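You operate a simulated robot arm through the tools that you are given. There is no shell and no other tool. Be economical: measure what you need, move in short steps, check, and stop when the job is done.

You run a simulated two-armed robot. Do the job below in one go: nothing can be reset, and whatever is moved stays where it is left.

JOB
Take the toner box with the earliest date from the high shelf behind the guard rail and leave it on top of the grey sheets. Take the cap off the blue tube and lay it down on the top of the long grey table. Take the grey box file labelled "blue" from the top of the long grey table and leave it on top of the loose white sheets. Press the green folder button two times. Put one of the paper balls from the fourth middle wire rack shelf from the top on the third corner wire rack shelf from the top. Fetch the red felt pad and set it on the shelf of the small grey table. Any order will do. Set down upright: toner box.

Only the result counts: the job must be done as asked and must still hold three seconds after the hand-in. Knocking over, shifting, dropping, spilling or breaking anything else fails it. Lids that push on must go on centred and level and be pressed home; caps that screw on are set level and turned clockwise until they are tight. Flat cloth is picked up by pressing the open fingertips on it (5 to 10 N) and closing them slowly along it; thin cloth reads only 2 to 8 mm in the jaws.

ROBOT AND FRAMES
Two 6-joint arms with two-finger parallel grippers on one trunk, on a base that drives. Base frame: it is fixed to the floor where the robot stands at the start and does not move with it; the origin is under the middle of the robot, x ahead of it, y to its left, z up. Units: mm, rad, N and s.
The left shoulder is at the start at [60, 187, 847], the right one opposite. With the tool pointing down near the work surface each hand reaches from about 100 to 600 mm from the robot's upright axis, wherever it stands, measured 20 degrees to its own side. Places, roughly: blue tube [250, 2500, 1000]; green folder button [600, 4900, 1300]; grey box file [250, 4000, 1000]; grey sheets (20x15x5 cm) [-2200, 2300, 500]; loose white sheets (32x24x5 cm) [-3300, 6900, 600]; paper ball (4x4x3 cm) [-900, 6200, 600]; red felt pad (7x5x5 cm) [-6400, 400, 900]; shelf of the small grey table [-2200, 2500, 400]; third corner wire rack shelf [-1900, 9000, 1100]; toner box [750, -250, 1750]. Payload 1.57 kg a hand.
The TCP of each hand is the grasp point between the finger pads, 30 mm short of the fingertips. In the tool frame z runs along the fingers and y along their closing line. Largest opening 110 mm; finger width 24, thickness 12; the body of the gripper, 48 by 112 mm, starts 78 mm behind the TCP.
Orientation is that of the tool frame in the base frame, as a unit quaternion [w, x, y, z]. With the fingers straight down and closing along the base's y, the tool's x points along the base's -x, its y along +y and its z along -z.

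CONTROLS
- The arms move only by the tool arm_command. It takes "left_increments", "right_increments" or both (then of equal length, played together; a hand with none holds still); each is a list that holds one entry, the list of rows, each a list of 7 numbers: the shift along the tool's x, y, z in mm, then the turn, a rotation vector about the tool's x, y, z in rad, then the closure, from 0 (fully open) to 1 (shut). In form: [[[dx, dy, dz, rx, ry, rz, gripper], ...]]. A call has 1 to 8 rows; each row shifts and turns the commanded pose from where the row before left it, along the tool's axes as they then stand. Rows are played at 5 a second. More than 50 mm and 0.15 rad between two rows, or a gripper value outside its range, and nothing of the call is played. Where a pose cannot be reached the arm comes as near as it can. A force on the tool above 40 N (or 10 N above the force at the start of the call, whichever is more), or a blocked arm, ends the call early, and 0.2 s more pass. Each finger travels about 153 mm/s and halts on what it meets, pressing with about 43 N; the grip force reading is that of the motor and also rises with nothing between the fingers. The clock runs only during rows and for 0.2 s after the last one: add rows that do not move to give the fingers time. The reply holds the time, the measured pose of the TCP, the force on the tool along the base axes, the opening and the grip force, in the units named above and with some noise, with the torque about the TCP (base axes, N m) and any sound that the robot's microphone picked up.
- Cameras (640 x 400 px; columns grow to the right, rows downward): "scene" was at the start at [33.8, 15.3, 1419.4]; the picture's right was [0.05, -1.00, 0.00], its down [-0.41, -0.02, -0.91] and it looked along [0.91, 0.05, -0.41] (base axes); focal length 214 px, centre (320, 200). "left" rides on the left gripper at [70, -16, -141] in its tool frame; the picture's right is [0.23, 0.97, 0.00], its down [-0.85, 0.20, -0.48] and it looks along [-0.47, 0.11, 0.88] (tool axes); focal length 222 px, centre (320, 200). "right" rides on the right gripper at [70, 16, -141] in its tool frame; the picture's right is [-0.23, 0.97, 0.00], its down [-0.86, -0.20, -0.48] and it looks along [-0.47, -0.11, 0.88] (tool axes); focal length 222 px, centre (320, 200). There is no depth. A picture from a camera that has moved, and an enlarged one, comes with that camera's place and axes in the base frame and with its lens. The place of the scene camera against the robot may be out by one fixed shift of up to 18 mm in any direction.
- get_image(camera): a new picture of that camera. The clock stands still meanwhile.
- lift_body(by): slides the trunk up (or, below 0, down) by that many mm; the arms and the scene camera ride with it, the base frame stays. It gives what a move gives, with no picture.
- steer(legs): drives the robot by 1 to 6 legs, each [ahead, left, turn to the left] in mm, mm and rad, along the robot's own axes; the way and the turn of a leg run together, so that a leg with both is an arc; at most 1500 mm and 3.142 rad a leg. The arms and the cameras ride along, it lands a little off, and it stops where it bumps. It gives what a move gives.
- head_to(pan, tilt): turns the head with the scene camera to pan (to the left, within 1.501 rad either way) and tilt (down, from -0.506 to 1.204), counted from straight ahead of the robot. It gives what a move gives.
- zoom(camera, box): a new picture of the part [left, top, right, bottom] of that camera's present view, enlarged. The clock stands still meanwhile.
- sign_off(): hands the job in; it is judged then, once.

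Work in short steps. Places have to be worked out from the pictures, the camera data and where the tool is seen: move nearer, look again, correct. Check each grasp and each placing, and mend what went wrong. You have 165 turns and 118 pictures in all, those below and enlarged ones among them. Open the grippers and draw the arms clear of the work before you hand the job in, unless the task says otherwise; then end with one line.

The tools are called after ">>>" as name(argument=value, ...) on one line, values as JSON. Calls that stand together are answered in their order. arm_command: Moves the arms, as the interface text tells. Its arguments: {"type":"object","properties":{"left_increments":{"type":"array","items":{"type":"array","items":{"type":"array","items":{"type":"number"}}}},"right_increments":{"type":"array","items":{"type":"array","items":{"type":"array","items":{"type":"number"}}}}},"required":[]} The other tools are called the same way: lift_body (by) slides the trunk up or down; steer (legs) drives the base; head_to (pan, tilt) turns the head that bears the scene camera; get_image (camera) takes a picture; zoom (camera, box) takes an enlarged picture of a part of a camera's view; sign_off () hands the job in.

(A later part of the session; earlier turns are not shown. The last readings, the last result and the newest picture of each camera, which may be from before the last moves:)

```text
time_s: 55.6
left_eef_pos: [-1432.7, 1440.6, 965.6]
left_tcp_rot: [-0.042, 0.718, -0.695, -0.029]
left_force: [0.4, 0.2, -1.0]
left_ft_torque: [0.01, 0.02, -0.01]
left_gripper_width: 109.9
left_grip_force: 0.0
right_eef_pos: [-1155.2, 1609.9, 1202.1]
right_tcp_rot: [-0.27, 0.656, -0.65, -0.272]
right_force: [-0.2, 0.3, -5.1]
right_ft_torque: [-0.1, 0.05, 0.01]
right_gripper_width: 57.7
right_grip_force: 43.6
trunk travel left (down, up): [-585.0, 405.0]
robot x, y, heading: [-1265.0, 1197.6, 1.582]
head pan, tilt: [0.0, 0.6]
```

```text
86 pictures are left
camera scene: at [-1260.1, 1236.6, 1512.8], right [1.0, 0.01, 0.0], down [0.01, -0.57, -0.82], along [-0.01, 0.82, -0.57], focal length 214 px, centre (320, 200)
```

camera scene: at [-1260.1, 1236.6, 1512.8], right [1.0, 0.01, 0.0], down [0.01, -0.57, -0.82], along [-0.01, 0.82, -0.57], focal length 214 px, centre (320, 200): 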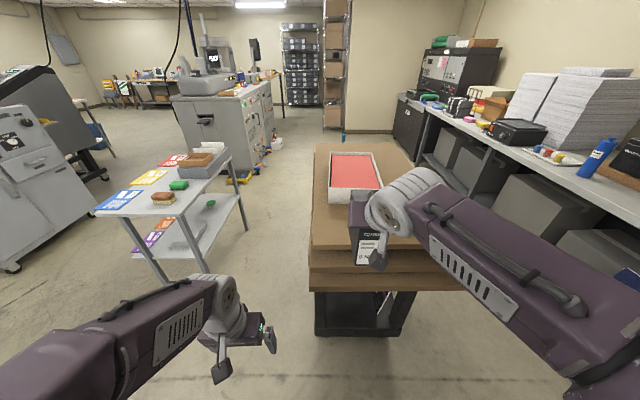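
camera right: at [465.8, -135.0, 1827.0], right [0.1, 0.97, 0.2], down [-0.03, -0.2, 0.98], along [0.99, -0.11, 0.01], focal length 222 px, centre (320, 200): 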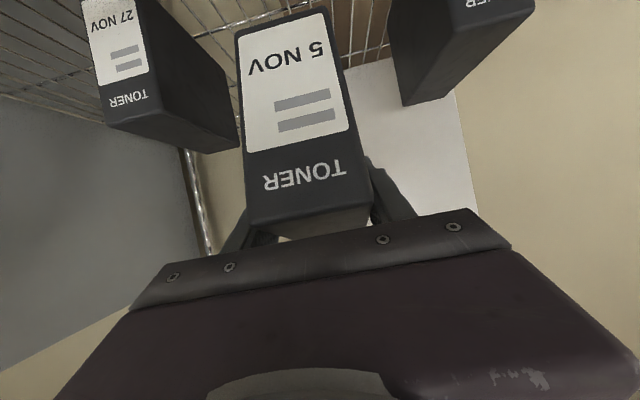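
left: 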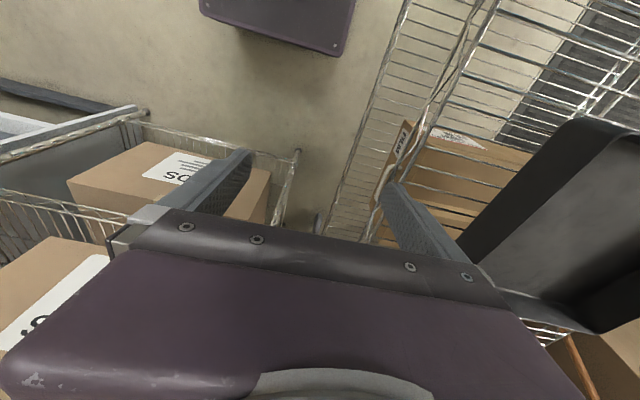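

The cardboard top seems higher than thought (~z 1060, near edge y≈1680). I raise 100 mm, advance 180 mm so the box is over it.

>>> lift_body(by=100)

>>> steer(legs=[[190, 0, 0]])

>>> get_image(camera="right")

>>> get_image(camera="scene")

```text
time_s: 56.9
left_eef_pos: [-1434.4, 1440.9, 1065.2]
left_tcp_rot: [-0.043, 0.717, -0.695, -0.03]
left_force: [-0.6, 0.6, 0.2]
left_ft_torque: [-0.01, -0.01, -0.04]
left_gripper_width: 109.9
left_grip_force: 0.1
right_eef_pos: [-1156.1, 1608.9, 1303.3]
right_tcp_rot: [-0.271, 0.656, -0.649, -0.273]
right_force: [0.6, -0.5, -4.5]
right_ft_torque: [-0.13, 0.0, 0.0]
right_gripper_width: 57.9
right_grip_force: 42.9
trunk travel left (down, up): [-685.0, 305.0]
robot x, y, heading: [-1261.2, 1196.8, 1.581]
head pan, tilt: [0.0, 0.6]
```

```text
time_s: 58.5
left_eef_pos: [-1436.3, 1630.6, 1064.7]
left_tcp_rot: [-0.042, 0.718, -0.694, -0.031]
left_force: [0.5, 0.0, 0.2]
left_ft_torque: [0.02, 0.01, 0.03]
left_gripper_width: 110.1
left_grip_force: 0.0
right_eef_pos: [-1159.7, 1799.6, 1302.9]
right_tcp_rot: [-0.271, 0.655, -0.65, -0.273]
right_force: [-0.6, -0.7, -3.5]
right_ft_torque: [-0.06, -0.01, -0.01]
right_gripper_width: 57.8
right_grip_force: 43.1
trunk travel left (down, up): [-685.0, 305.0]
robot x, y, heading: [-1265.6, 1389.5, 1.581]
head pan, tilt: [0.0, 0.6]
```

```text
85 pictures are left
camera right: at [-1174.3, 1648.7, 1352.1], right [-0.98, 0.15, 0.16], down [0.2, 0.26, 0.94], along [0.1, 0.95, -0.29], focal length 222 px, centre (320, 200)
```

right: 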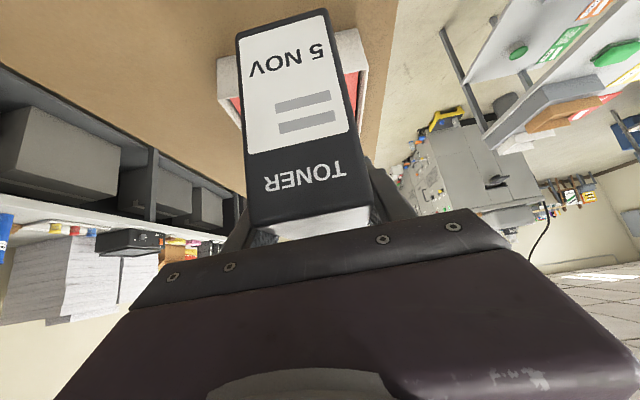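

```text
84 pictures are left
camera scene: at [-1261.7, 1425.7, 1612.8], right [1.0, 0.01, 0.0], down [0.01, -0.56, -0.83], along [-0.01, 0.83, -0.56], focal length 214 px, centre (320, 200)
```

scene: 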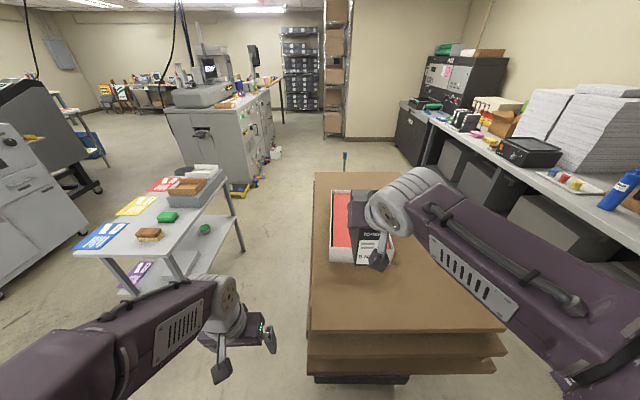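

Cardboard top ≈ z 1030, edge y≈1690; the red-lined box there starts at y≈1870, x up to about -1030. I sidestep 230 mm right so the toner comes down on free cardboard, and lower.

>>> steer(legs=[[0, -230, 0]])

>>> lift_body(by=-140)

>>> get_image(camera="scene")

```text
time_s: 60.2
left_eef_pos: [-1206.7, 1634.0, 1065.5]
left_tcp_rot: [-0.042, 0.718, -0.694, -0.029]
left_force: [0.1, 0.7, -0.4]
left_ft_torque: [-0.01, -0.03, 0.0]
left_gripper_width: 110.0
left_grip_force: 0.0
right_eef_pos: [-929.6, 1803.4, 1302.6]
right_tcp_rot: [-0.271, 0.656, -0.65, -0.273]
right_force: [-0.3, -0.4, -4.1]
right_ft_torque: [-0.05, -0.03, -0.01]
right_gripper_width: 57.6
right_grip_force: 42.9
trunk travel left (down, up): [-685.0, 305.0]
robot x, y, heading: [-1034.7, 1392.7, 1.576]
head pan, tilt: [0.0, 0.6]
```

```text
time_s: 61.0
left_eef_pos: [-1205.7, 1630.6, 1022.9]
left_tcp_rot: [-0.041, 0.718, -0.694, -0.032]
left_force: [2.5, -11.8, 23.6]
left_ft_torque: [-0.19, 1.35, 0.47]
left_gripper_width: 108.3
left_grip_force: 0.1
right_eef_pos: [-926.7, 1799.8, 1254.2]
right_tcp_rot: [-0.27, 0.657, -0.649, -0.273]
right_force: [0.4, 0.7, -4.8]
right_ft_torque: [-0.08, -0.03, -0.01]
right_gripper_width: 57.7
right_grip_force: 43.1
trunk travel left (down, up): [-639.0, 351.0]
robot x, y, heading: [-1033.3, 1390.1, 1.585]
head pan, tilt: [0.0, 0.6]
stopped: the force on the tool passed its limit at 139 N (the readings are from after the stop); the commanded pose is now the measured one
```

```text
83 pictures are left
camera scene: at [-1029.4, 1426.3, 1566.5], right [1.0, 0.01, 0.0], down [0.0, -0.56, -0.83], along [-0.01, 0.83, -0.56], focal length 214 px, centre (320, 200)
```

scene: 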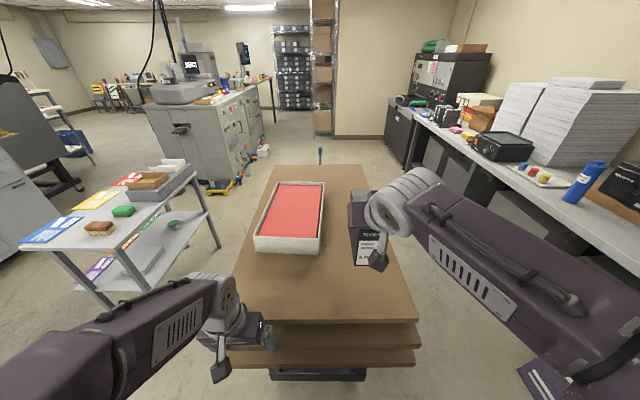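

The left fingertips touched the cardboard edge. I raise the trunk back and lift the left hand well up.

>>> lift_body(by=60)

>>> arm_command(left_increments=[[[0, 0, -50, 0, 0, 0, 0], [0, 0, -50, 0, 0, 0, 0], [0, 0, -50, 0, 0, 0, 0], [0, 0, -50, 0, 0, 0, 0], [0, 0, -50, 0, 0, 0, 0], [0, 0, 0, 0, 0, 0, 0]]])

>>> get_image(camera="scene")

```text
time_s: 62.0
left_eef_pos: [-1207.6, 1634.9, 1081.9]
left_tcp_rot: [-0.042, 0.718, -0.694, -0.032]
left_force: [0.4, -0.3, 0.0]
left_ft_torque: [-0.01, 0.0, 0.0]
left_gripper_width: 109.9
left_grip_force: 0.1
right_eef_pos: [-929.1, 1803.3, 1315.0]
right_tcp_rot: [-0.271, 0.656, -0.65, -0.272]
right_force: [0.7, 0.1, -4.3]
right_ft_torque: [-0.1, -0.03, 0.03]
right_gripper_width: 58.0
right_grip_force: 42.5
trunk travel left (down, up): [-699.0, 291.0]
robot x, y, heading: [-1034.9, 1390.3, 1.587]
head pan, tilt: [0.0, 0.6]
```

```text
time_s: 63.4
left_eef_pos: [-1207.7, 1659.4, 1318.6]
left_tcp_rot: [-0.041, 0.718, -0.694, -0.031]
left_force: [0.6, 1.0, 0.0]
left_ft_torque: [0.01, -0.01, -0.02]
left_gripper_width: 110.0
left_grip_force: 0.0
left hand out of reach, approached as far as the arm can: row 1, 2, 3
right_eef_pos: [-929.7, 1802.9, 1314.7]
right_tcp_rot: [-0.27, 0.656, -0.65, -0.272]
right_force: [0.0, -0.5, -4.5]
right_ft_torque: [-0.06, 0.0, 0.01]
right_gripper_width: 57.8
right_grip_force: 43.2
trunk travel left (down, up): [-699.0, 291.0]
robot x, y, heading: [-1030.4, 1392.1, 1.583]
head pan, tilt: [0.0, 0.6]
```

```text
82 pictures are left
camera scene: at [-1032.0, 1429.8, 1626.8], right [1.0, 0.01, 0.0], down [0.01, -0.57, -0.82], along [-0.01, 0.82, -0.57], focal length 214 px, centre (320, 200)
```

scene: 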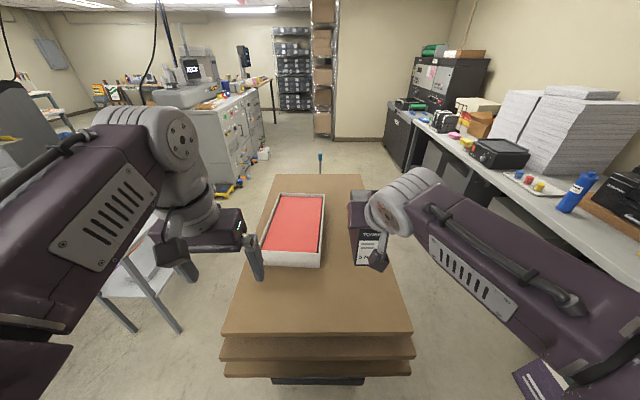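

Cardboard unchanged. I lower the trunk 160, leaving the box a few cm above the cardboard, and check.

>>> lift_body(by=-160)

>>> zoom(camera="scene", box=[220, 180, 460, 400])

```text
time_s: 65.2
left_eef_pos: [-1206.4, 1660.1, 1159.4]
left_tcp_rot: [-0.041, 0.718, -0.694, -0.032]
left_force: [0.9, -0.6, 0.6]
left_ft_torque: [-0.01, 0.02, 0.05]
left_gripper_width: 110.1
left_grip_force: 0.1
right_eef_pos: [-928.9, 1803.1, 1154.3]
right_tcp_rot: [-0.269, 0.657, -0.65, -0.272]
right_force: [-0.3, -0.5, -3.9]
right_ft_torque: [-0.05, -0.01, 0.01]
right_gripper_width: 57.6
right_grip_force: 42.6
trunk travel left (down, up): [-539.0, 451.0]
robot x, y, heading: [-1032.8, 1387.6, 1.581]
head pan, tilt: [0.0, 0.6]
```

```text
1.82 times, centred on (340, 290) of scene
camera zoom: at [-1031.9, 1429.5, 1466.9], right [1.0, 0.01, 0.0], down [0.01, -0.57, -0.82], along [-0.01, 0.82, -0.57], focal length 390 px, centre (284, 36)
```

zoom: 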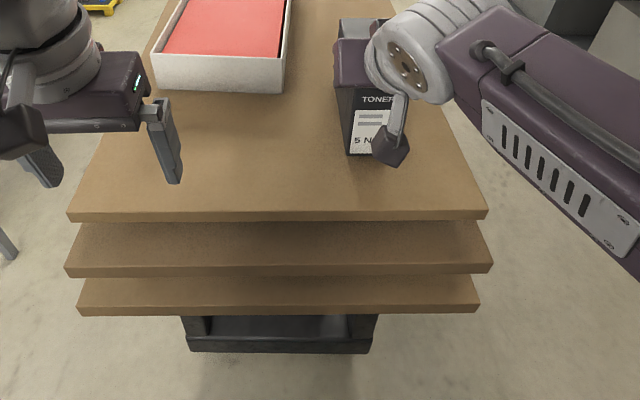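

Box bottom near z 1065. I descend slowly until contact.

>>> arm_command(right_increments=[[[5.7, 0, 5.6, 0, 0, 0, 1], [5.7, 0, 5.6, 0, 0, 0, 1], [3.5, 0, 3.5, 0, 0, 0, 1], [3.5, 0, 3.5, 0, 0, 0, 1], [3.5, 0, 3.5, 0, 0, 0, 1], [3.5, 0, 3.5, 0, 0, 0, 1]]])

```text
time_s: 66.0
left_eef_pos: [-1208.3, 1658.5, 1160.0]
left_tcp_rot: [-0.043, 0.719, -0.693, -0.033]
left_force: [-0.3, 0.0, -0.4]
left_ft_torque: [-0.03, 0.01, 0.01]
left_gripper_width: 109.6
left_grip_force: 0.0
right_eef_pos: [-928.6, 1804.0, 1146.0]
right_tcp_rot: [-0.276, 0.654, -0.646, -0.28]
right_force: [2.3, -5.6, 16.6]
right_ft_torque: [-1.76, -0.18, -0.11]
right_gripper_width: 57.7
right_grip_force: 43.3
trunk travel left (down, up): [-539.0, 451.0]
robot x, y, heading: [-1033.5, 1389.7, 1.582]
head pan, tilt: [0.0, 0.6]
stopped in row 3 (right hand): the force on the tool passed its limit at 49 N (the readings are from after the stop); the commanded pose is now the measured one
```

Contact: the near bottom edge of the box touches first, so it's slightly tilted. I look before releasing.

>>> zoom(camera="scene", box=[300, 190, 420, 290])

>>> get_image(camera="left")

```text
4.00 times, centred on (360, 240) of scene
camera zoom: at [-1032.0, 1425.9, 1467.0], right [1.0, 0.01, 0.0], down [0.01, -0.56, -0.83], along [-0.01, 0.83, -0.56], focal length 858 px, centre (160, 40)
```

zoom: 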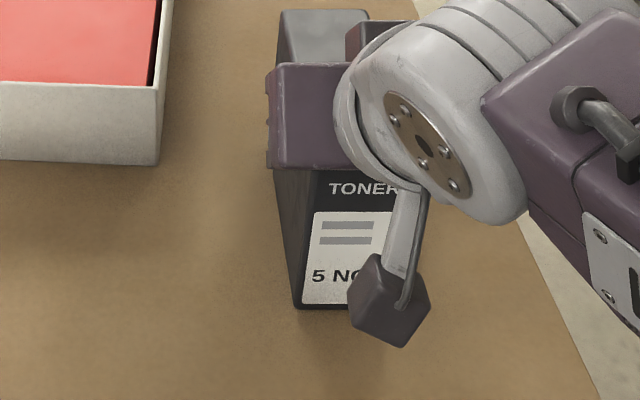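

```text
79 pictures are left
camera left: at [-1190.3, 1573.7, 1294.0], right [-0.97, -0.26, -0.04], down [-0.23, 0.79, 0.56], along [-0.11, 0.55, -0.83], focal length 222 px, centre (320, 200)
```

left: 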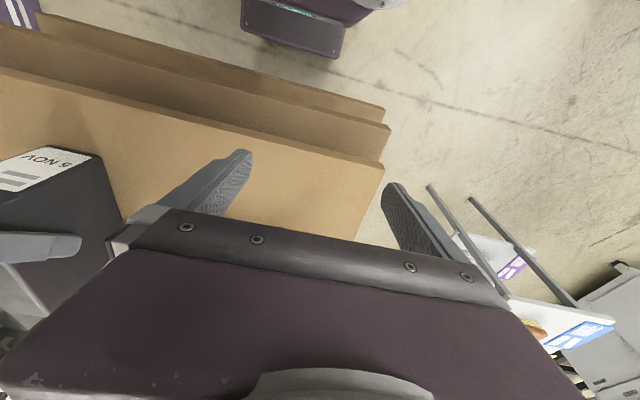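

I rotate the hand slightly steeper to level the box and read the torque.

>>> arm_command(right_increments=[[[0, 0, 0, 0, 0.04, 0, 1], [0, 0, 0, 0, 0.03, 0, 1], [0, 0, 0, 0, 0, 0, 1]]])

```text
time_s: 66.8
left_eef_pos: [-1206.3, 1658.2, 1159.4]
left_tcp_rot: [-0.042, 0.718, -0.694, -0.032]
left_force: [-0.1, 1.0, -0.4]
left_ft_torque: [0.02, -0.01, -0.02]
left_gripper_width: 110.2
left_grip_force: 0.1
right_eef_pos: [-929.5, 1802.6, 1144.9]
right_tcp_rot: [-0.253, 0.663, -0.656, -0.256]
right_force: [0.6, -2.0, 15.3]
right_ft_torque: [1.54, -0.29, -0.1]
right_gripper_width: 57.8
right_grip_force: 43.4
trunk travel left (down, up): [-539.0, 451.0]
robot x, y, heading: [-1031.6, 1387.2, 1.579]
head pan, tilt: [0.0, 0.6]
```

Now the far end bears; level is halfway. I turn back 0.033 and open.

>>> arm_command(right_increments=[[[0, 0, 0, 0, -0.033, 0, 1], [0, 0, 0, 0, 0, 0, 1], [0, 0, 0, 0, 0, 0, 0.55], [0, 0, 0, 0, 0, 0, 0.2], [0, 0, 0, 0, 0, 0, 0], [0, 0, 0, 0, 0, 0, 0]]])

```text
time_s: 68.2
left_eef_pos: [-1207.8, 1660.3, 1159.1]
left_tcp_rot: [-0.041, 0.718, -0.694, -0.032]
left_force: [0.0, 0.7, 0.1]
left_ft_torque: [0.02, 0.01, 0.03]
left_gripper_width: 110.2
left_grip_force: 0.0
right_eef_pos: [-928.9, 1805.8, 1143.8]
right_tcp_rot: [-0.263, 0.66, -0.652, -0.266]
right_force: [-0.4, 0.5, -0.1]
right_ft_torque: [0.01, 0.02, 0.0]
right_gripper_width: 110.1
right_grip_force: 0.1
trunk travel left (down, up): [-539.0, 451.0]
robot x, y, heading: [-1036.0, 1392.1, 1.582]
head pan, tilt: [0.0, 0.6]
```

Box stands released. I back the hand out along its axis and re-pitch it to nearly level for a flat grasp.

>>> arm_command(right_increments=[[[0, 0, -50, 0, 0, 0, 0], [0, 0, -50, 0, 0, 0, 0], [31, 0, -29.8, 0, -0.117, 0, 0], [27.4, 0, -33.2, 0, -0.117, 0, 0], [22.7, 0, 14.6, 0, -0.117, 0, 0], [24.3, 0, 11.9, 0, -0.117, 0, 0], [25.5, 0, 8.9, 0, -0.117, 0, 0], [0, 0, 0, 0, 0, 0, 0]]])

>>> get_image(camera="right")

>>> get_image(camera="scene")

```text
time_s: 70.0
left_eef_pos: [-1206.8, 1660.6, 1159.7]
left_tcp_rot: [-0.041, 0.718, -0.695, -0.032]
left_force: [-0.3, 0.0, 0.1]
left_ft_torque: [-0.01, 0.0, 0.01]
left_gripper_width: 109.9
left_grip_force: 0.0
right_eef_pos: [-1040.9, 1725.6, 1190.1]
right_tcp_rot: [-0.44, 0.554, -0.549, -0.445]
right_force: [0.5, 0.2, 0.7]
right_ft_torque: [-0.01, 0.0, -0.05]
right_gripper_width: 110.1
right_grip_force: 0.1
right hand out of reach, approached as far as the arm can: row 1, 2, 3, 4, 5, 6
trunk travel left (down, up): [-539.0, 451.0]
robot x, y, heading: [-1033.8, 1386.5, 1.58]
head pan, tilt: [0.0, 0.6]
```

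```text
78 pictures are left
camera right: at [-1056.8, 1571.5, 1152.3], right [-0.97, 0.04, 0.22], down [0.2, -0.28, 0.94], along [0.1, 0.96, 0.26], focal length 222 px, centre (320, 200)
```

right: 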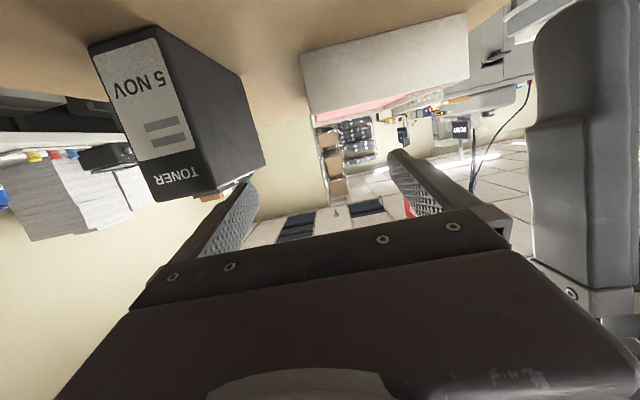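

```text
77 pictures are left
camera scene: at [-1032.1, 1429.1, 1466.9], right [1.0, 0.01, 0.0], down [0.01, -0.56, -0.83], along [-0.01, 0.83, -0.56], focal length 214 px, centre (320, 200)
```

scene: 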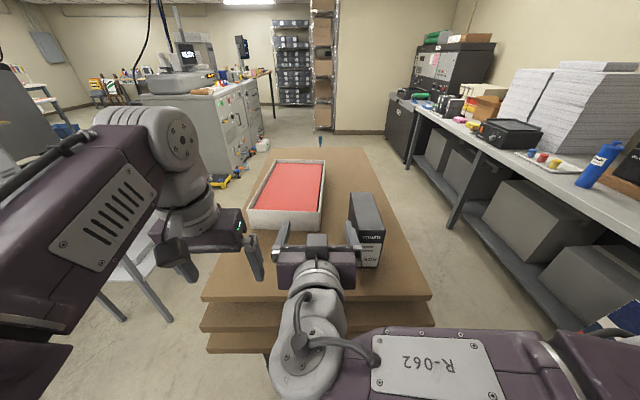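

The hand was forced sideways by its inner reach limit but nothing was touched; the box stands. I back the base up 170 mm, then move the hand right and down.

>>> steer(legs=[[-170, 0, 0]])

>>> arm_command(right_increments=[[[0, -38, 0, 0, 0, 0, 0], [0, -38, 0, 0, 0, 0, 0], [0, -36, 0, 0, 0, 0, 0], [26.3, 0, 5.9, 0, 0, 0, 0], [26.3, 0, 5.9, 0, 0, 0, 0], [0, 0, 0, 0, 0, 0, 0]]])

>>> get_image(camera="right")

```text
time_s: 71.4
left_eef_pos: [-1204.4, 1490.8, 1158.8]
left_tcp_rot: [-0.041, 0.718, -0.694, -0.032]
left_force: [-0.6, -0.3, -0.9]
left_ft_torque: [0.0, 0.02, 0.0]
left_gripper_width: 110.2
left_grip_force: 0.0
right_eef_pos: [-1040.6, 1556.3, 1191.1]
right_tcp_rot: [-0.439, 0.555, -0.548, -0.446]
right_force: [0.3, 0.3, 0.3]
right_ft_torque: [0.0, 0.03, -0.02]
right_gripper_width: 110.0
right_grip_force: 0.1
trunk travel left (down, up): [-539.0, 451.0]
robot x, y, heading: [-1034.0, 1221.4, 1.582]
head pan, tilt: [0.0, 0.6]
```

```text
time_s: 72.8
left_eef_pos: [-1205.8, 1492.5, 1159.2]
left_tcp_rot: [-0.041, 0.719, -0.693, -0.032]
left_force: [-0.3, -0.6, -0.3]
left_ft_torque: [0.01, 0.01, -0.02]
left_gripper_width: 109.9
left_grip_force: 0.1
right_eef_pos: [-1024.3, 1583.7, 1112.0]
right_tcp_rot: [-0.439, 0.556, -0.548, -0.445]
right_force: [-0.5, -1.0, -0.2]
right_ft_torque: [0.01, -0.01, 0.01]
right_gripper_width: 109.8
right_grip_force: 0.1
right hand out of reach, approached as far as the arm can: row 1, 2, 3
trunk travel left (down, up): [-539.0, 451.0]
robot x, y, heading: [-1034.9, 1224.9, 1.578]
head pan, tilt: [0.0, 0.6]
```

```text
76 pictures are left
camera right: at [-1038.8, 1429.1, 1074.4], right [-0.97, 0.04, 0.22], down [0.2, -0.28, 0.94], along [0.1, 0.96, 0.26], focal length 222 px, centre (320, 200)
```

right: 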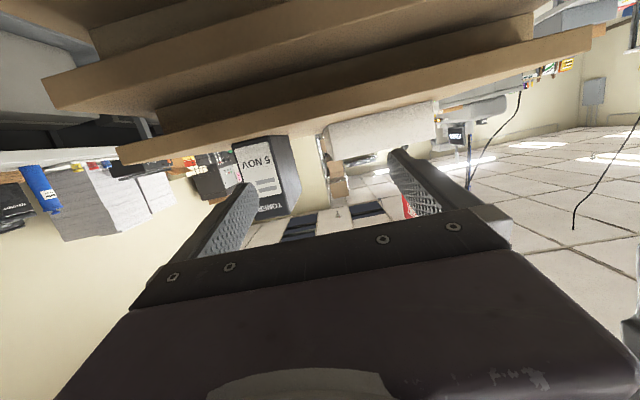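

Too close to the shoulder for sideways motion. I back up 130 mm more, then extend forward and right together.

>>> steer(legs=[[-130, 0, 0]])

>>> arm_command(right_increments=[[[-13, 0, 38, 0, 0, 0, 0], [-13, 0, 38, 0, 0, 0, 0], [-13, -25, 38, 0, 0, 0, 0], [-10, -35, 20, 0, 0, 0, 0], [-4, -35, 20, 0, 0, 0, 0], [0, 0, 0, 0, 0, 0, 0]]])

>>> get_image(camera="right")

```text
time_s: 74.1
left_eef_pos: [-1204.4, 1363.6, 1158.7]
left_tcp_rot: [-0.041, 0.718, -0.695, -0.032]
left_force: [0.8, 0.2, 0.3]
left_ft_torque: [0.0, 0.01, 0.01]
left_gripper_width: 110.3
left_grip_force: 0.0
right_eef_pos: [-1023.2, 1455.3, 1111.8]
right_tcp_rot: [-0.44, 0.554, -0.549, -0.444]
right_force: [0.6, -0.4, -0.4]
right_ft_torque: [-0.01, 0.03, 0.01]
right_gripper_width: 109.9
right_grip_force: 0.1
trunk travel left (down, up): [-539.0, 451.0]
robot x, y, heading: [-1030.7, 1093.2, 1.579]
head pan, tilt: [0.0, 0.6]
```

```text
time_s: 75.5
left_eef_pos: [-1204.2, 1362.4, 1158.0]
left_tcp_rot: [-0.041, 0.719, -0.694, -0.033]
left_force: [-0.3, 0.3, 0.2]
left_ft_torque: [0.04, 0.01, 0.02]
left_gripper_width: 109.8
left_grip_force: 0.1
right_eef_pos: [-928.9, 1618.5, 1129.6]
right_tcp_rot: [-0.438, 0.556, -0.548, -0.445]
right_force: [-1.2, -0.3, 0.5]
right_ft_torque: [0.03, -0.03, 0.0]
right_gripper_width: 109.9
right_grip_force: 0.1
trunk travel left (down, up): [-539.0, 451.0]
robot x, y, heading: [-1032.5, 1098.4, 1.581]
head pan, tilt: [0.0, 0.6]
```

```text
75 pictures are left
camera right: at [-944.5, 1463.7, 1092.9], right [-0.97, 0.04, 0.22], down [0.2, -0.28, 0.94], along [0.1, 0.96, 0.26], focal length 222 px, centre (320, 200)
```

right: 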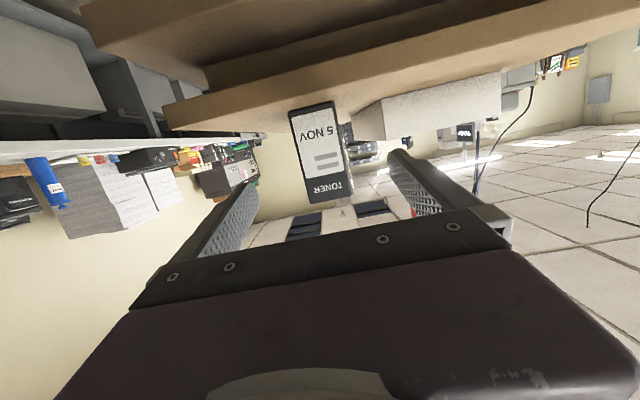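

The box front is at y≈1742, bottom z≈1055, centred with the hand. I advance 185 mm so the fingers straddle it, then close.

>>> arm_command(right_increments=[[[-8, 0, 36.1, 0, 0, 0, 0], [-8, 0, 36.1, 0, 0, 0, 0], [-8, 0, 36.1, 0, 0, 0, 0], [-8, 0, 36.1, 0, 0, 0, 0], [-8, 0, 36.1, 0, 0, 0, 0], [0, 0, 0, 0, 0, 0, 0], [0, 0, 0, 0, 0, 0, 0]]])

>>> get_image(camera="right")

```text
time_s: 77.1
left_eef_pos: [-1203.0, 1364.2, 1158.9]
left_tcp_rot: [-0.041, 0.718, -0.694, -0.031]
left_force: [0.4, 0.5, 0.1]
left_ft_torque: [0.02, -0.01, -0.02]
left_gripper_width: 110.0
left_grip_force: 0.0
right_eef_pos: [-930.4, 1803.9, 1129.7]
right_tcp_rot: [-0.439, 0.555, -0.548, -0.445]
right_force: [0.1, 0.2, 0.1]
right_ft_torque: [-0.01, 0.01, -0.03]
right_gripper_width: 109.9
right_grip_force: 0.0
trunk travel left (down, up): [-539.0, 451.0]
robot x, y, heading: [-1026.9, 1091.6, 1.584]
head pan, tilt: [0.0, 0.6]
```

```text
74 pictures are left
camera right: at [-946.1, 1648.7, 1092.5], right [-0.97, 0.04, 0.22], down [0.2, -0.28, 0.94], along [0.1, 0.96, 0.26], focal length 222 px, centre (320, 200)
```

right: 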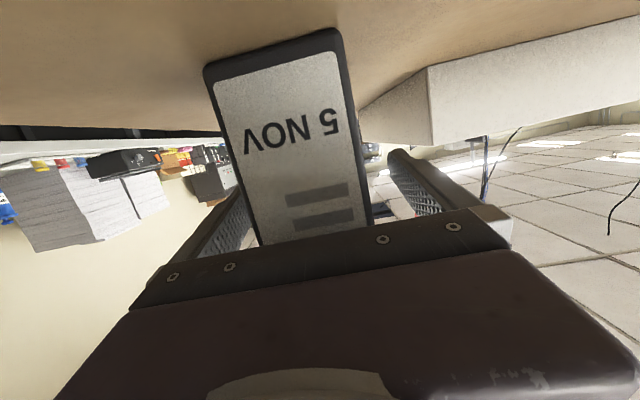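

Straddled and centred. I close and lift 60 mm.

>>> arm_command(right_increments=[[[0, 0, 0, 0, 0, 0, 0.4], [0, 0, 0, 0, 0, 0, 0.7], [0, 0, 0, 0, 0, 0, 1], [0, 0, 0, 0, 0, 0, 1]]])

>>> lift_body(by=60)

>>> steer(legs=[[-420, 0, 0]])

>>> get_image(camera="scene")

```text
time_s: 78.1
left_eef_pos: [-1203.9, 1363.4, 1159.5]
left_tcp_rot: [-0.041, 0.718, -0.694, -0.032]
left_force: [-0.3, 0.0, 0.2]
left_ft_torque: [0.01, -0.02, 0.01]
left_gripper_width: 109.8
left_grip_force: 0.0
right_eef_pos: [-931.0, 1802.5, 1130.3]
right_tcp_rot: [-0.44, 0.554, -0.55, -0.444]
right_force: [1.1, -0.2, 0.5]
right_ft_torque: [0.12, 0.04, -0.11]
right_gripper_width: 57.7
right_grip_force: 43.3
trunk travel left (down, up): [-539.0, 451.0]
robot x, y, heading: [-1028.7, 1091.6, 1.581]
head pan, tilt: [0.0, 0.6]
```

```text
time_s: 79.1
left_eef_pos: [-1203.9, 1364.3, 1217.6]
left_tcp_rot: [-0.042, 0.718, -0.694, -0.032]
left_force: [0.5, 0.2, 0.3]
left_ft_torque: [-0.01, 0.0, -0.02]
left_gripper_width: 110.0
left_grip_force: 0.1
right_eef_pos: [-930.4, 1803.2, 1189.0]
right_tcp_rot: [-0.439, 0.556, -0.549, -0.445]
right_force: [0.5, 0.2, -4.3]
right_ft_torque: [-0.08, 0.0, 0.0]
right_gripper_width: 57.9
right_grip_force: 43.0
trunk travel left (down, up): [-599.0, 391.0]
robot x, y, heading: [-1030.4, 1092.7, 1.586]
head pan, tilt: [0.0, 0.6]
```

```text
time_s: 81.7
left_eef_pos: [-1199.8, 944.3, 1217.7]
left_tcp_rot: [-0.041, 0.72, -0.692, -0.031]
left_force: [0.2, 0.3, 0.4]
left_ft_torque: [0.04, -0.01, 0.0]
left_gripper_width: 109.9
left_grip_force: 0.2
right_eef_pos: [-929.3, 1385.1, 1189.7]
right_tcp_rot: [-0.438, 0.557, -0.548, -0.445]
right_force: [0.2, 0.0, -3.6]
right_ft_torque: [-0.08, -0.02, 0.04]
right_gripper_width: 57.9
right_grip_force: 43.4
trunk travel left (down, up): [-599.0, 391.0]
robot x, y, heading: [-1027.7, 673.4, 1.582]
head pan, tilt: [0.0, 0.6]
```

```text
73 pictures are left
camera scene: at [-1023.4, 714.2, 1526.8], right [1.0, 0.01, 0.0], down [0.01, -0.57, -0.82], along [-0.01, 0.82, -0.57], focal length 214 px, centre (320, 200)
```

scene: 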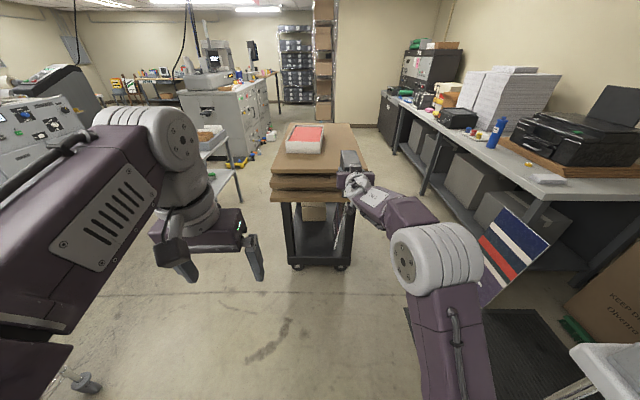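

Box firmly held. Before driving to the small table I check the wheeled rack at left, whose caster shows at the picture's edge.

>>> head_to(pan=0.9, tilt=0.6)

>>> get_image(camera="scene")

```text
time_s: 82.9
left_eef_pos: [-1199.3, 944.0, 1218.5]
left_tcp_rot: [-0.042, 0.72, -0.692, -0.033]
left_force: [-0.6, 0.1, 0.0]
left_ft_torque: [0.02, 0.0, 0.0]
left_gripper_width: 110.3
left_grip_force: 0.0
right_eef_pos: [-928.0, 1384.5, 1190.0]
right_tcp_rot: [-0.437, 0.557, -0.548, -0.445]
right_force: [0.3, -0.7, -5.0]
right_ft_torque: [-0.1, -0.03, -0.05]
right_gripper_width: 58.0
right_grip_force: 43.8
trunk travel left (down, up): [-599.0, 391.0]
robot x, y, heading: [-1023.0, 670.5, 1.585]
head pan, tilt: [0.901, 0.6]
```

```text
72 pictures are left
camera scene: at [-1092.1, 679.4, 1526.9], right [0.61, 0.79, 0.0], down [0.45, -0.35, -0.82], along [-0.65, 0.5, -0.57], focal length 214 px, centre (320, 200)
```

scene: 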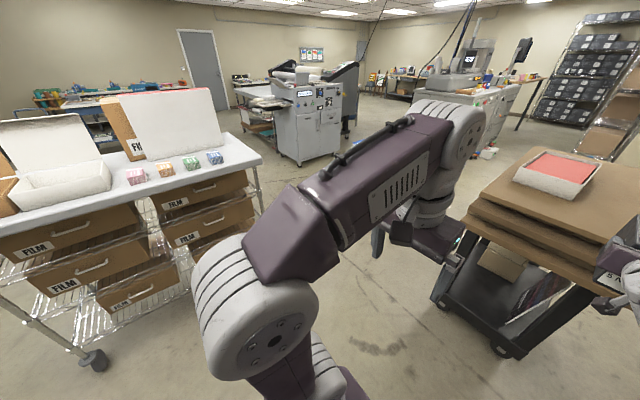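

Rack front face lies at x≈-2330 up to y≈1150. I sidestep left 900, go ahead 450, then lower the trunk.

>>> steer(legs=[[0, 900, 0], [450, 0, 0]])

>>> lift_body(by=-560)

>>> head_to(pan=0.1, tilt=0.45)

>>> get_image(camera="scene")

```text
time_s: 89.9
left_eef_pos: [-2104.7, 1383.0, 1219.3]
left_tcp_rot: [-0.041, 0.718, -0.694, -0.031]
left_force: [-0.2, 0.1, -0.4]
left_ft_torque: [-0.03, 0.02, 0.01]
left_gripper_width: 110.1
left_grip_force: 0.1
right_eef_pos: [-1832.3, 1823.2, 1190.0]
right_tcp_rot: [-0.439, 0.556, -0.549, -0.444]
right_force: [-0.3, 0.2, -4.0]
right_ft_torque: [-0.06, 0.0, 0.0]
right_gripper_width: 58.0
right_grip_force: 43.1
trunk travel left (down, up): [-599.0, 391.0]
robot x, y, heading: [-1929.7, 1112.1, 1.579]
head pan, tilt: [0.901, 0.6]
```

```text
refused: -560 is not a number from -400 to 400
```

```text
time_s: 91.1
left_eef_pos: [-2105.3, 1384.6, 1219.3]
left_tcp_rot: [-0.042, 0.718, -0.694, -0.031]
left_force: [-0.2, -0.5, 0.0]
left_ft_torque: [-0.01, -0.02, 0.0]
left_gripper_width: 109.8
left_grip_force: 0.0
right_eef_pos: [-1832.6, 1823.2, 1189.1]
right_tcp_rot: [-0.439, 0.555, -0.549, -0.444]
right_force: [-0.3, 0.2, -4.1]
right_ft_torque: [-0.08, -0.02, -0.01]
right_gripper_width: 57.9
right_grip_force: 43.4
trunk travel left (down, up): [-599.0, 391.0]
robot x, y, heading: [-1928.5, 1108.4, 1.58]
head pan, tilt: [0.099, 0.45]
```

```text
71 pictures are left
camera scene: at [-1940.0, 1156.2, 1540.4], right [0.99, 0.11, 0.0], down [0.05, -0.43, -0.9], along [-0.1, 0.89, -0.44], focal length 214 px, centre (320, 200)
```

scene: 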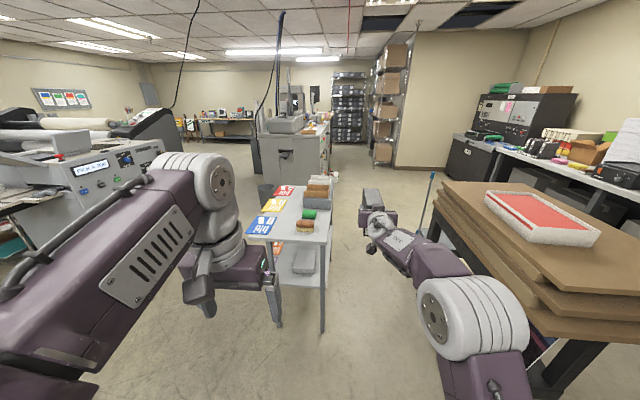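

Legs confirmed at (-2034,2151) and (-2365,2151). I lower the trunk in two moves and look.

>>> lift_body(by=-400)

>>> lift_body(by=-130)

>>> steer(legs=[[0, 130, 0.3]])

>>> get_image(camera="scene")

```text
time_s: 94.9
left_eef_pos: [-2106.7, 1384.2, 817.3]
left_tcp_rot: [-0.041, 0.718, -0.694, -0.032]
left_force: [-0.3, 0.4, 0.7]
left_ft_torque: [-0.02, 0.03, 0.02]
left_gripper_width: 109.9
left_grip_force: 0.0
right_eef_pos: [-1832.8, 1823.2, 788.8]
right_tcp_rot: [-0.438, 0.556, -0.549, -0.444]
right_force: [-0.6, 0.3, -4.5]
right_ft_torque: [-0.05, 0.01, 0.0]
right_gripper_width: 57.5
right_grip_force: 43.2
trunk travel left (down, up): [-199.0, 791.0]
robot x, y, heading: [-1931.2, 1114.3, 1.579]
head pan, tilt: [0.099, 0.45]
```

```text
time_s: 96.5
left_eef_pos: [-2105.7, 1383.2, 688.2]
left_tcp_rot: [-0.042, 0.718, -0.694, -0.032]
left_force: [-0.5, 0.4, -1.1]
left_ft_torque: [-0.03, 0.02, -0.01]
left_gripper_width: 110.4
left_grip_force: 0.1
right_eef_pos: [-1831.8, 1823.6, 660.6]
right_tcp_rot: [-0.44, 0.555, -0.549, -0.444]
right_force: [-0.2, 0.0, -5.0]
right_ft_torque: [-0.06, -0.02, -0.03]
right_gripper_width: 57.9
right_grip_force: 42.8
trunk travel left (down, up): [-69.0, 921.0]
robot x, y, heading: [-1928.9, 1113.2, 1.575]
head pan, tilt: [0.099, 0.45]
```

```text
time_s: 97.7
left_eef_pos: [-2229.9, 1349.5, 689.9]
left_tcp_rot: [-0.031, 0.785, -0.618, -0.038]
left_force: [-0.2, 0.4, 0.4]
left_ft_torque: [-0.04, -0.01, -0.07]
left_gripper_width: 109.7
left_grip_force: 0.0
right_eef_pos: [-2045.6, 1831.4, 649.9]
right_tcp_rot: [-0.386, 0.608, -0.498, -0.483]
right_force: [0.2, 0.8, -4.8]
right_ft_torque: [-0.1, -0.01, 0.0]
right_gripper_width: 57.7
right_grip_force: 42.9
trunk travel left (down, up): [-69.0, 921.0]
robot x, y, heading: [-2013.7, 1108.3, 1.774]
head pan, tilt: [0.099, 0.45]
stopped in leg 1: the robot was blocked; the commanded pose is now the measured one
```

```text
70 pictures are left
camera scene: at [-2016.4, 1160.2, 1011.3], right [0.95, 0.3, -0.01], down [0.12, -0.42, -0.9], along [-0.28, 0.85, -0.44], focal length 214 px, centre (320, 200)
```

scene: 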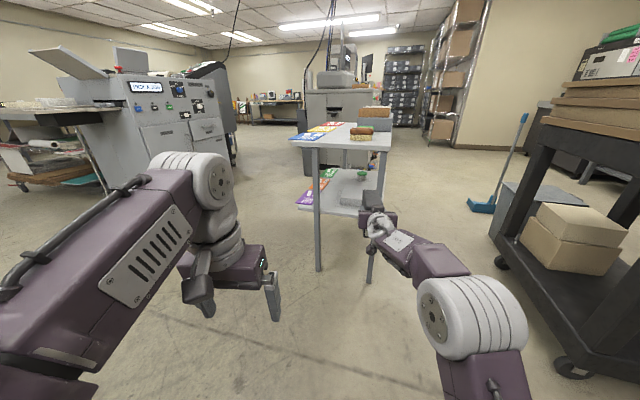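

The robot got blocked, presumably the left elbow/base against the rack at left. I move away from it, ahead and right, then look left.

>>> steer(legs=[[30, -70, 0], [150, 0, 0]])

>>> head_to(pan=1.4, tilt=0.45)

>>> get_image(camera="scene")

```text
time_s: 98.3
left_eef_pos: [-2229.8, 1348.2, 690.1]
left_tcp_rot: [-0.033, 0.785, -0.617, -0.038]
left_force: [-0.6, -0.1, -1.1]
left_ft_torque: [0.01, 0.0, -0.01]
left_gripper_width: 110.0
left_grip_force: 0.0
right_eef_pos: [-2044.4, 1831.6, 650.2]
right_tcp_rot: [-0.388, 0.608, -0.497, -0.483]
right_force: [-0.6, -0.6, -3.8]
right_ft_torque: [-0.06, -0.04, 0.02]
right_gripper_width: 57.7
right_grip_force: 43.2
trunk travel left (down, up): [-69.0, 921.0]
robot x, y, heading: [-2011.6, 1112.5, 1.778]
head pan, tilt: [0.099, 0.45]
stopped in leg 1: the robot was blocked; the commanded pose is now the measured one
```

```text
time_s: 99.8
left_eef_pos: [-2231.1, 1348.0, 689.2]
left_tcp_rot: [-0.034, 0.784, -0.619, -0.037]
left_force: [-0.9, -0.5, -0.2]
left_ft_torque: [0.02, -0.01, -0.01]
left_gripper_width: 110.2
left_grip_force: 0.1
right_eef_pos: [-2044.5, 1831.4, 649.1]
right_tcp_rot: [-0.387, 0.608, -0.497, -0.483]
right_force: [0.9, -0.3, -4.7]
right_ft_torque: [-0.08, -0.03, 0.0]
right_gripper_width: 58.1
right_grip_force: 42.7
trunk travel left (down, up): [-69.0, 921.0]
robot x, y, heading: [-2012.7, 1115.0, 1.774]
head pan, tilt: [1.4, 0.45]
```

```text
69 pictures are left
camera scene: at [-2081.0, 1067.6, 1011.4], right [-0.03, 1.0, -0.01], down [0.43, 0.01, -0.9], along [-0.9, -0.03, -0.43], focal length 214 px, centre (320, 200)
```

scene: 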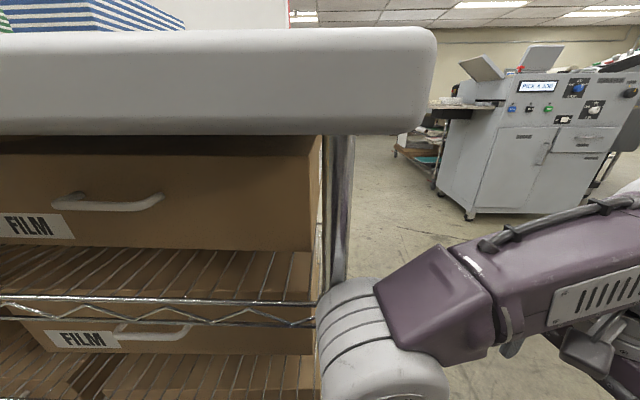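

The left elbow is right against the rack's end post. I move straight away from it (+x).

>>> steer(legs=[[-20, -80, 0]])

>>> get_image(camera="scene")

```text
time_s: 100.9
left_eef_pos: [-2152.6, 1341.7, 689.0]
left_tcp_rot: [-0.038, 0.785, -0.617, -0.035]
left_force: [0.7, -0.1, -0.2]
left_ft_torque: [-0.01, 0.0, 0.02]
left_gripper_width: 110.0
left_grip_force: 0.0
right_eef_pos: [-1967.6, 1824.2, 653.4]
right_tcp_rot: [-0.392, 0.608, -0.496, -0.481]
right_force: [-0.1, 0.0, -4.5]
right_ft_torque: [-0.07, -0.04, 0.01]
right_gripper_width: 58.0
right_grip_force: 43.0
trunk travel left (down, up): [-69.0, 921.0]
robot x, y, heading: [-1925.0, 1110.6, 1.774]
head pan, tilt: [1.4, 0.45]
```

```text
68 pictures are left
camera scene: at [-2006.7, 1058.8, 1010.4], right [-0.03, 1.0, 0.0], down [0.43, 0.01, -0.9], along [-0.9, -0.03, -0.44], focal length 214 px, centre (320, 200)
```

scene: 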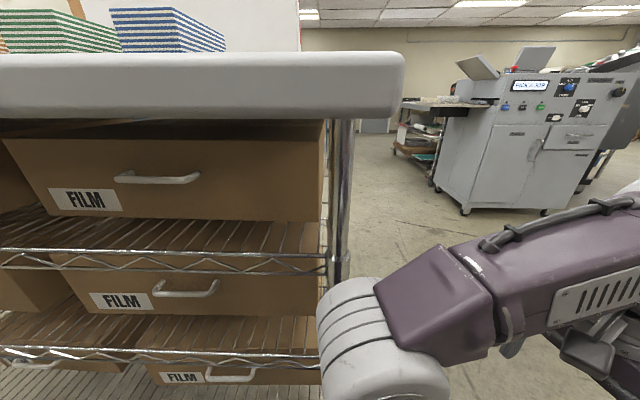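

Free, rack undisturbed. I retract the right hand, then pass north well clear of the rack.

>>> arm_command(right_increments=[[[7.8, 0, -35.1, 0, 0, 0, 1], [7.8, 0, -35.1, 0, 0, 0, 1], [7.8, 0, -35.1, 0, 0, 0, 1], [7.8, 0, -35.1, 0, 0, 0, 1], [7.8, 0, -35.1, 0, 0, 0, 1]]])

>>> steer(legs=[[0, -60, 0], [330, -40, 0]])

>>> head_to(pan=0.1, tilt=0.4)

>>> get_image(camera="scene")

```text
time_s: 102.1
left_eef_pos: [-2152.8, 1342.2, 688.7]
left_tcp_rot: [-0.038, 0.785, -0.618, -0.036]
left_force: [-1.2, -0.5, -0.1]
left_ft_torque: [0.0, 0.02, -0.03]
left_gripper_width: 110.0
left_grip_force: 0.1
right_eef_pos: [-1931.3, 1649.3, 656.1]
right_tcp_rot: [-0.391, 0.609, -0.494, -0.482]
right_force: [0.6, -1.2, -4.8]
right_ft_torque: [-0.06, -0.03, 0.0]
right_gripper_width: 58.0
right_grip_force: 43.1
trunk travel left (down, up): [-69.0, 921.0]
robot x, y, heading: [-1930.6, 1107.6, 1.775]
head pan, tilt: [1.4, 0.45]
```

```text
time_s: 104.8
left_eef_pos: [-2120.7, 1686.3, 687.8]
left_tcp_rot: [-0.039, 0.784, -0.619, -0.036]
left_force: [0.0, 0.0, -1.6]
left_ft_torque: [-0.02, 0.01, 0.0]
left_gripper_width: 109.8
left_grip_force: 0.2
right_eef_pos: [-1896.4, 1993.0, 656.6]
right_tcp_rot: [-0.392, 0.608, -0.496, -0.481]
right_force: [1.0, -0.2, -5.1]
right_ft_torque: [-0.06, -0.04, -0.01]
right_gripper_width: 58.0
right_grip_force: 43.3
trunk travel left (down, up): [-69.0, 921.0]
robot x, y, heading: [-1898.3, 1452.4, 1.773]
head pan, tilt: [1.4, 0.45]
```

```text
time_s: 106.3
left_eef_pos: [-2120.4, 1685.7, 689.1]
left_tcp_rot: [-0.039, 0.783, -0.619, -0.036]
left_force: [0.3, -0.2, -0.4]
left_ft_torque: [0.01, 0.0, 0.0]
left_gripper_width: 110.1
left_grip_force: 0.1
right_eef_pos: [-1897.1, 1992.6, 657.2]
right_tcp_rot: [-0.392, 0.608, -0.496, -0.48]
right_force: [0.4, 0.1, -3.8]
right_ft_torque: [-0.15, -0.01, 0.03]
right_gripper_width: 58.0
right_grip_force: 43.0
trunk travel left (down, up): [-69.0, 921.0]
robot x, y, heading: [-1896.9, 1451.4, 1.775]
head pan, tilt: [0.099, 0.4]
```

```text
67 pictures are left
camera scene: at [-1910.9, 1493.5, 1015.1], right [0.96, 0.3, 0.0], down [0.12, -0.37, -0.92], along [-0.27, 0.88, -0.39], focal length 214 px, centre (320, 200)
```

scene: 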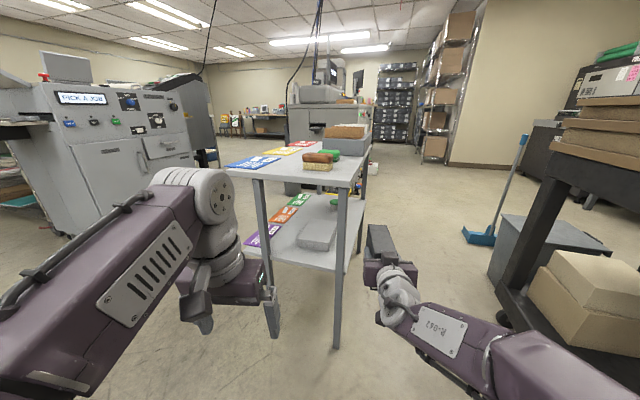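

Good view. I zoom on the grey sheets to get their corners.

>>> zoom(camera="scene", box=[230, 140, 390, 290])

```text
2.67 times, centred on (310, 215) of scene
camera zoom: at [-1910.9, 1493.5, 1015.1], right [0.96, 0.3, 0.0], down [0.12, -0.37, -0.92], along [-0.27, 0.88, -0.39], focal length 572 px, centre (347, 160)
```

zoom: 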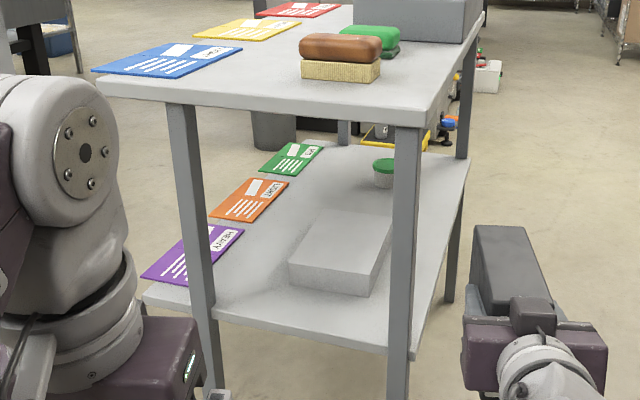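

Sheets span about x -2258…-2109, y 2252…2440, top z≈480. I lower a bit and slip left in front of the table between its legs.

>>> lift_body(by=-45)

>>> steer(legs=[[20, 120, 0], [70, 85, 0]])

>>> get_image(camera="right")

>>> get_image(camera="scene")

```text
time_s: 107.2
left_eef_pos: [-2120.0, 1685.5, 644.7]
left_tcp_rot: [-0.039, 0.783, -0.619, -0.036]
left_force: [0.3, -0.1, -0.3]
left_ft_torque: [0.01, -0.01, 0.0]
left_gripper_width: 109.9
left_grip_force: 0.0
right_eef_pos: [-1897.1, 1993.1, 611.1]
right_tcp_rot: [-0.393, 0.607, -0.496, -0.481]
right_force: [0.5, -0.3, -4.0]
right_ft_torque: [-0.09, -0.02, -0.01]
right_gripper_width: 58.0
right_grip_force: 42.8
trunk travel left (down, up): [-24.0, 966.0]
robot x, y, heading: [-1899.2, 1454.1, 1.773]
head pan, tilt: [0.099, 0.4]
```

```text
time_s: 109.2
left_eef_pos: [-2340.3, 1732.8, 643.6]
left_tcp_rot: [-0.039, 0.783, -0.619, -0.036]
left_force: [0.8, 1.2, 0.2]
left_ft_torque: [-0.03, 0.03, -0.01]
left_gripper_width: 110.0
left_grip_force: 0.0
right_eef_pos: [-2118.3, 2040.6, 611.0]
right_tcp_rot: [-0.393, 0.607, -0.497, -0.48]
right_force: [-0.4, 0.7, -3.9]
right_ft_torque: [-0.08, -0.01, 0.01]
right_gripper_width: 58.2
right_grip_force: 43.0
trunk travel left (down, up): [-24.0, 966.0]
robot x, y, heading: [-2118.0, 1504.3, 1.769]
head pan, tilt: [0.099, 0.4]
```

```text
65 pictures are left
camera right: at [-2102.9, 1885.1, 575.7], right [-0.96, -0.14, 0.22], down [0.25, -0.22, 0.94], along [-0.09, 0.96, 0.25], focal length 222 px, centre (320, 200)
```

right: 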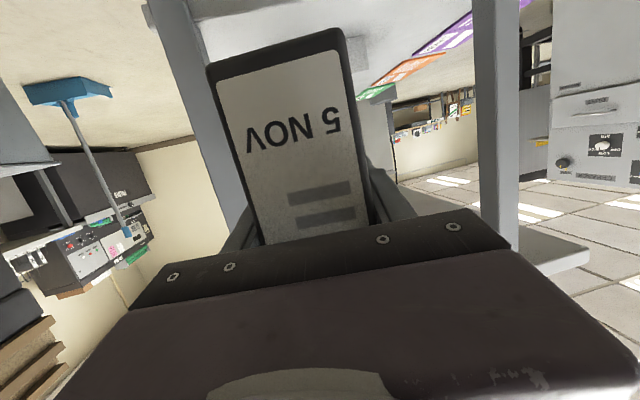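

```text
64 pictures are left
camera scene: at [-2130.7, 1540.6, 970.1], right [0.96, 0.3, 0.0], down [0.12, -0.37, -0.92], along [-0.27, 0.88, -0.39], focal length 214 px, centre (320, 200)
```

scene: 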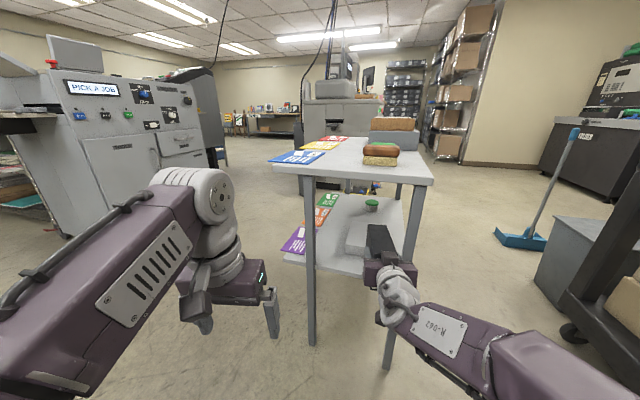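

I extend the hand 180 mm first (so the forearm straightens), sliding between the legs.

>>> arm_command(right_increments=[[[-7.8, 0, 35.1, 0, 0, 0, 1], [-7.8, 0, 35.1, 0, 0, 0, 1], [-7.8, 0, 35.1, 0, 0, 0, 1], [-7.8, 0, 35.1, 0, 0, 0, 1], [-7.8, 0, 35.1, 0, 0, 0, 1], [0, 0, 0, 0, 0, 0, 1]]])

>>> get_image(camera="scene")

```text
time_s: 110.6
left_eef_pos: [-2341.3, 1733.2, 645.4]
left_tcp_rot: [-0.038, 0.784, -0.619, -0.035]
left_force: [1.0, 0.1, 0.1]
left_ft_torque: [-0.02, 0.02, -0.02]
left_gripper_width: 109.9
left_grip_force: 0.0
right_eef_pos: [-2152.7, 2218.1, 607.3]
right_tcp_rot: [-0.393, 0.608, -0.496, -0.48]
right_force: [-0.6, -0.3, -4.5]
right_ft_torque: [-0.09, -0.01, 0.01]
right_gripper_width: 57.9
right_grip_force: 43.6
trunk travel left (down, up): [-24.0, 966.0]
robot x, y, heading: [-2113.2, 1500.6, 1.769]
head pan, tilt: [0.099, 0.4]
```

```text
63 pictures are left
camera scene: at [-2130.8, 1540.9, 970.1], right [0.96, 0.3, 0.0], down [0.12, -0.37, -0.92], along [-0.27, 0.88, -0.39], focal length 214 px, centre (320, 200)
```

scene: 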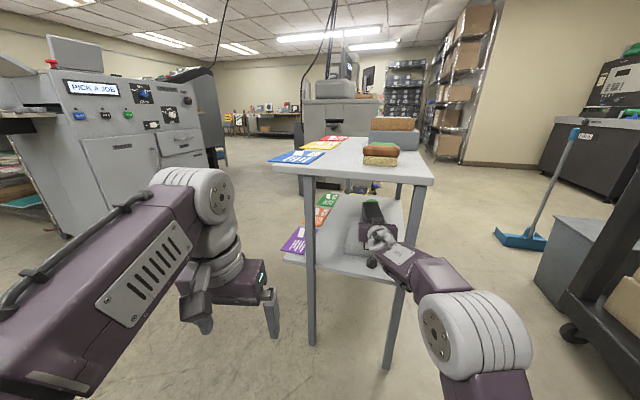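

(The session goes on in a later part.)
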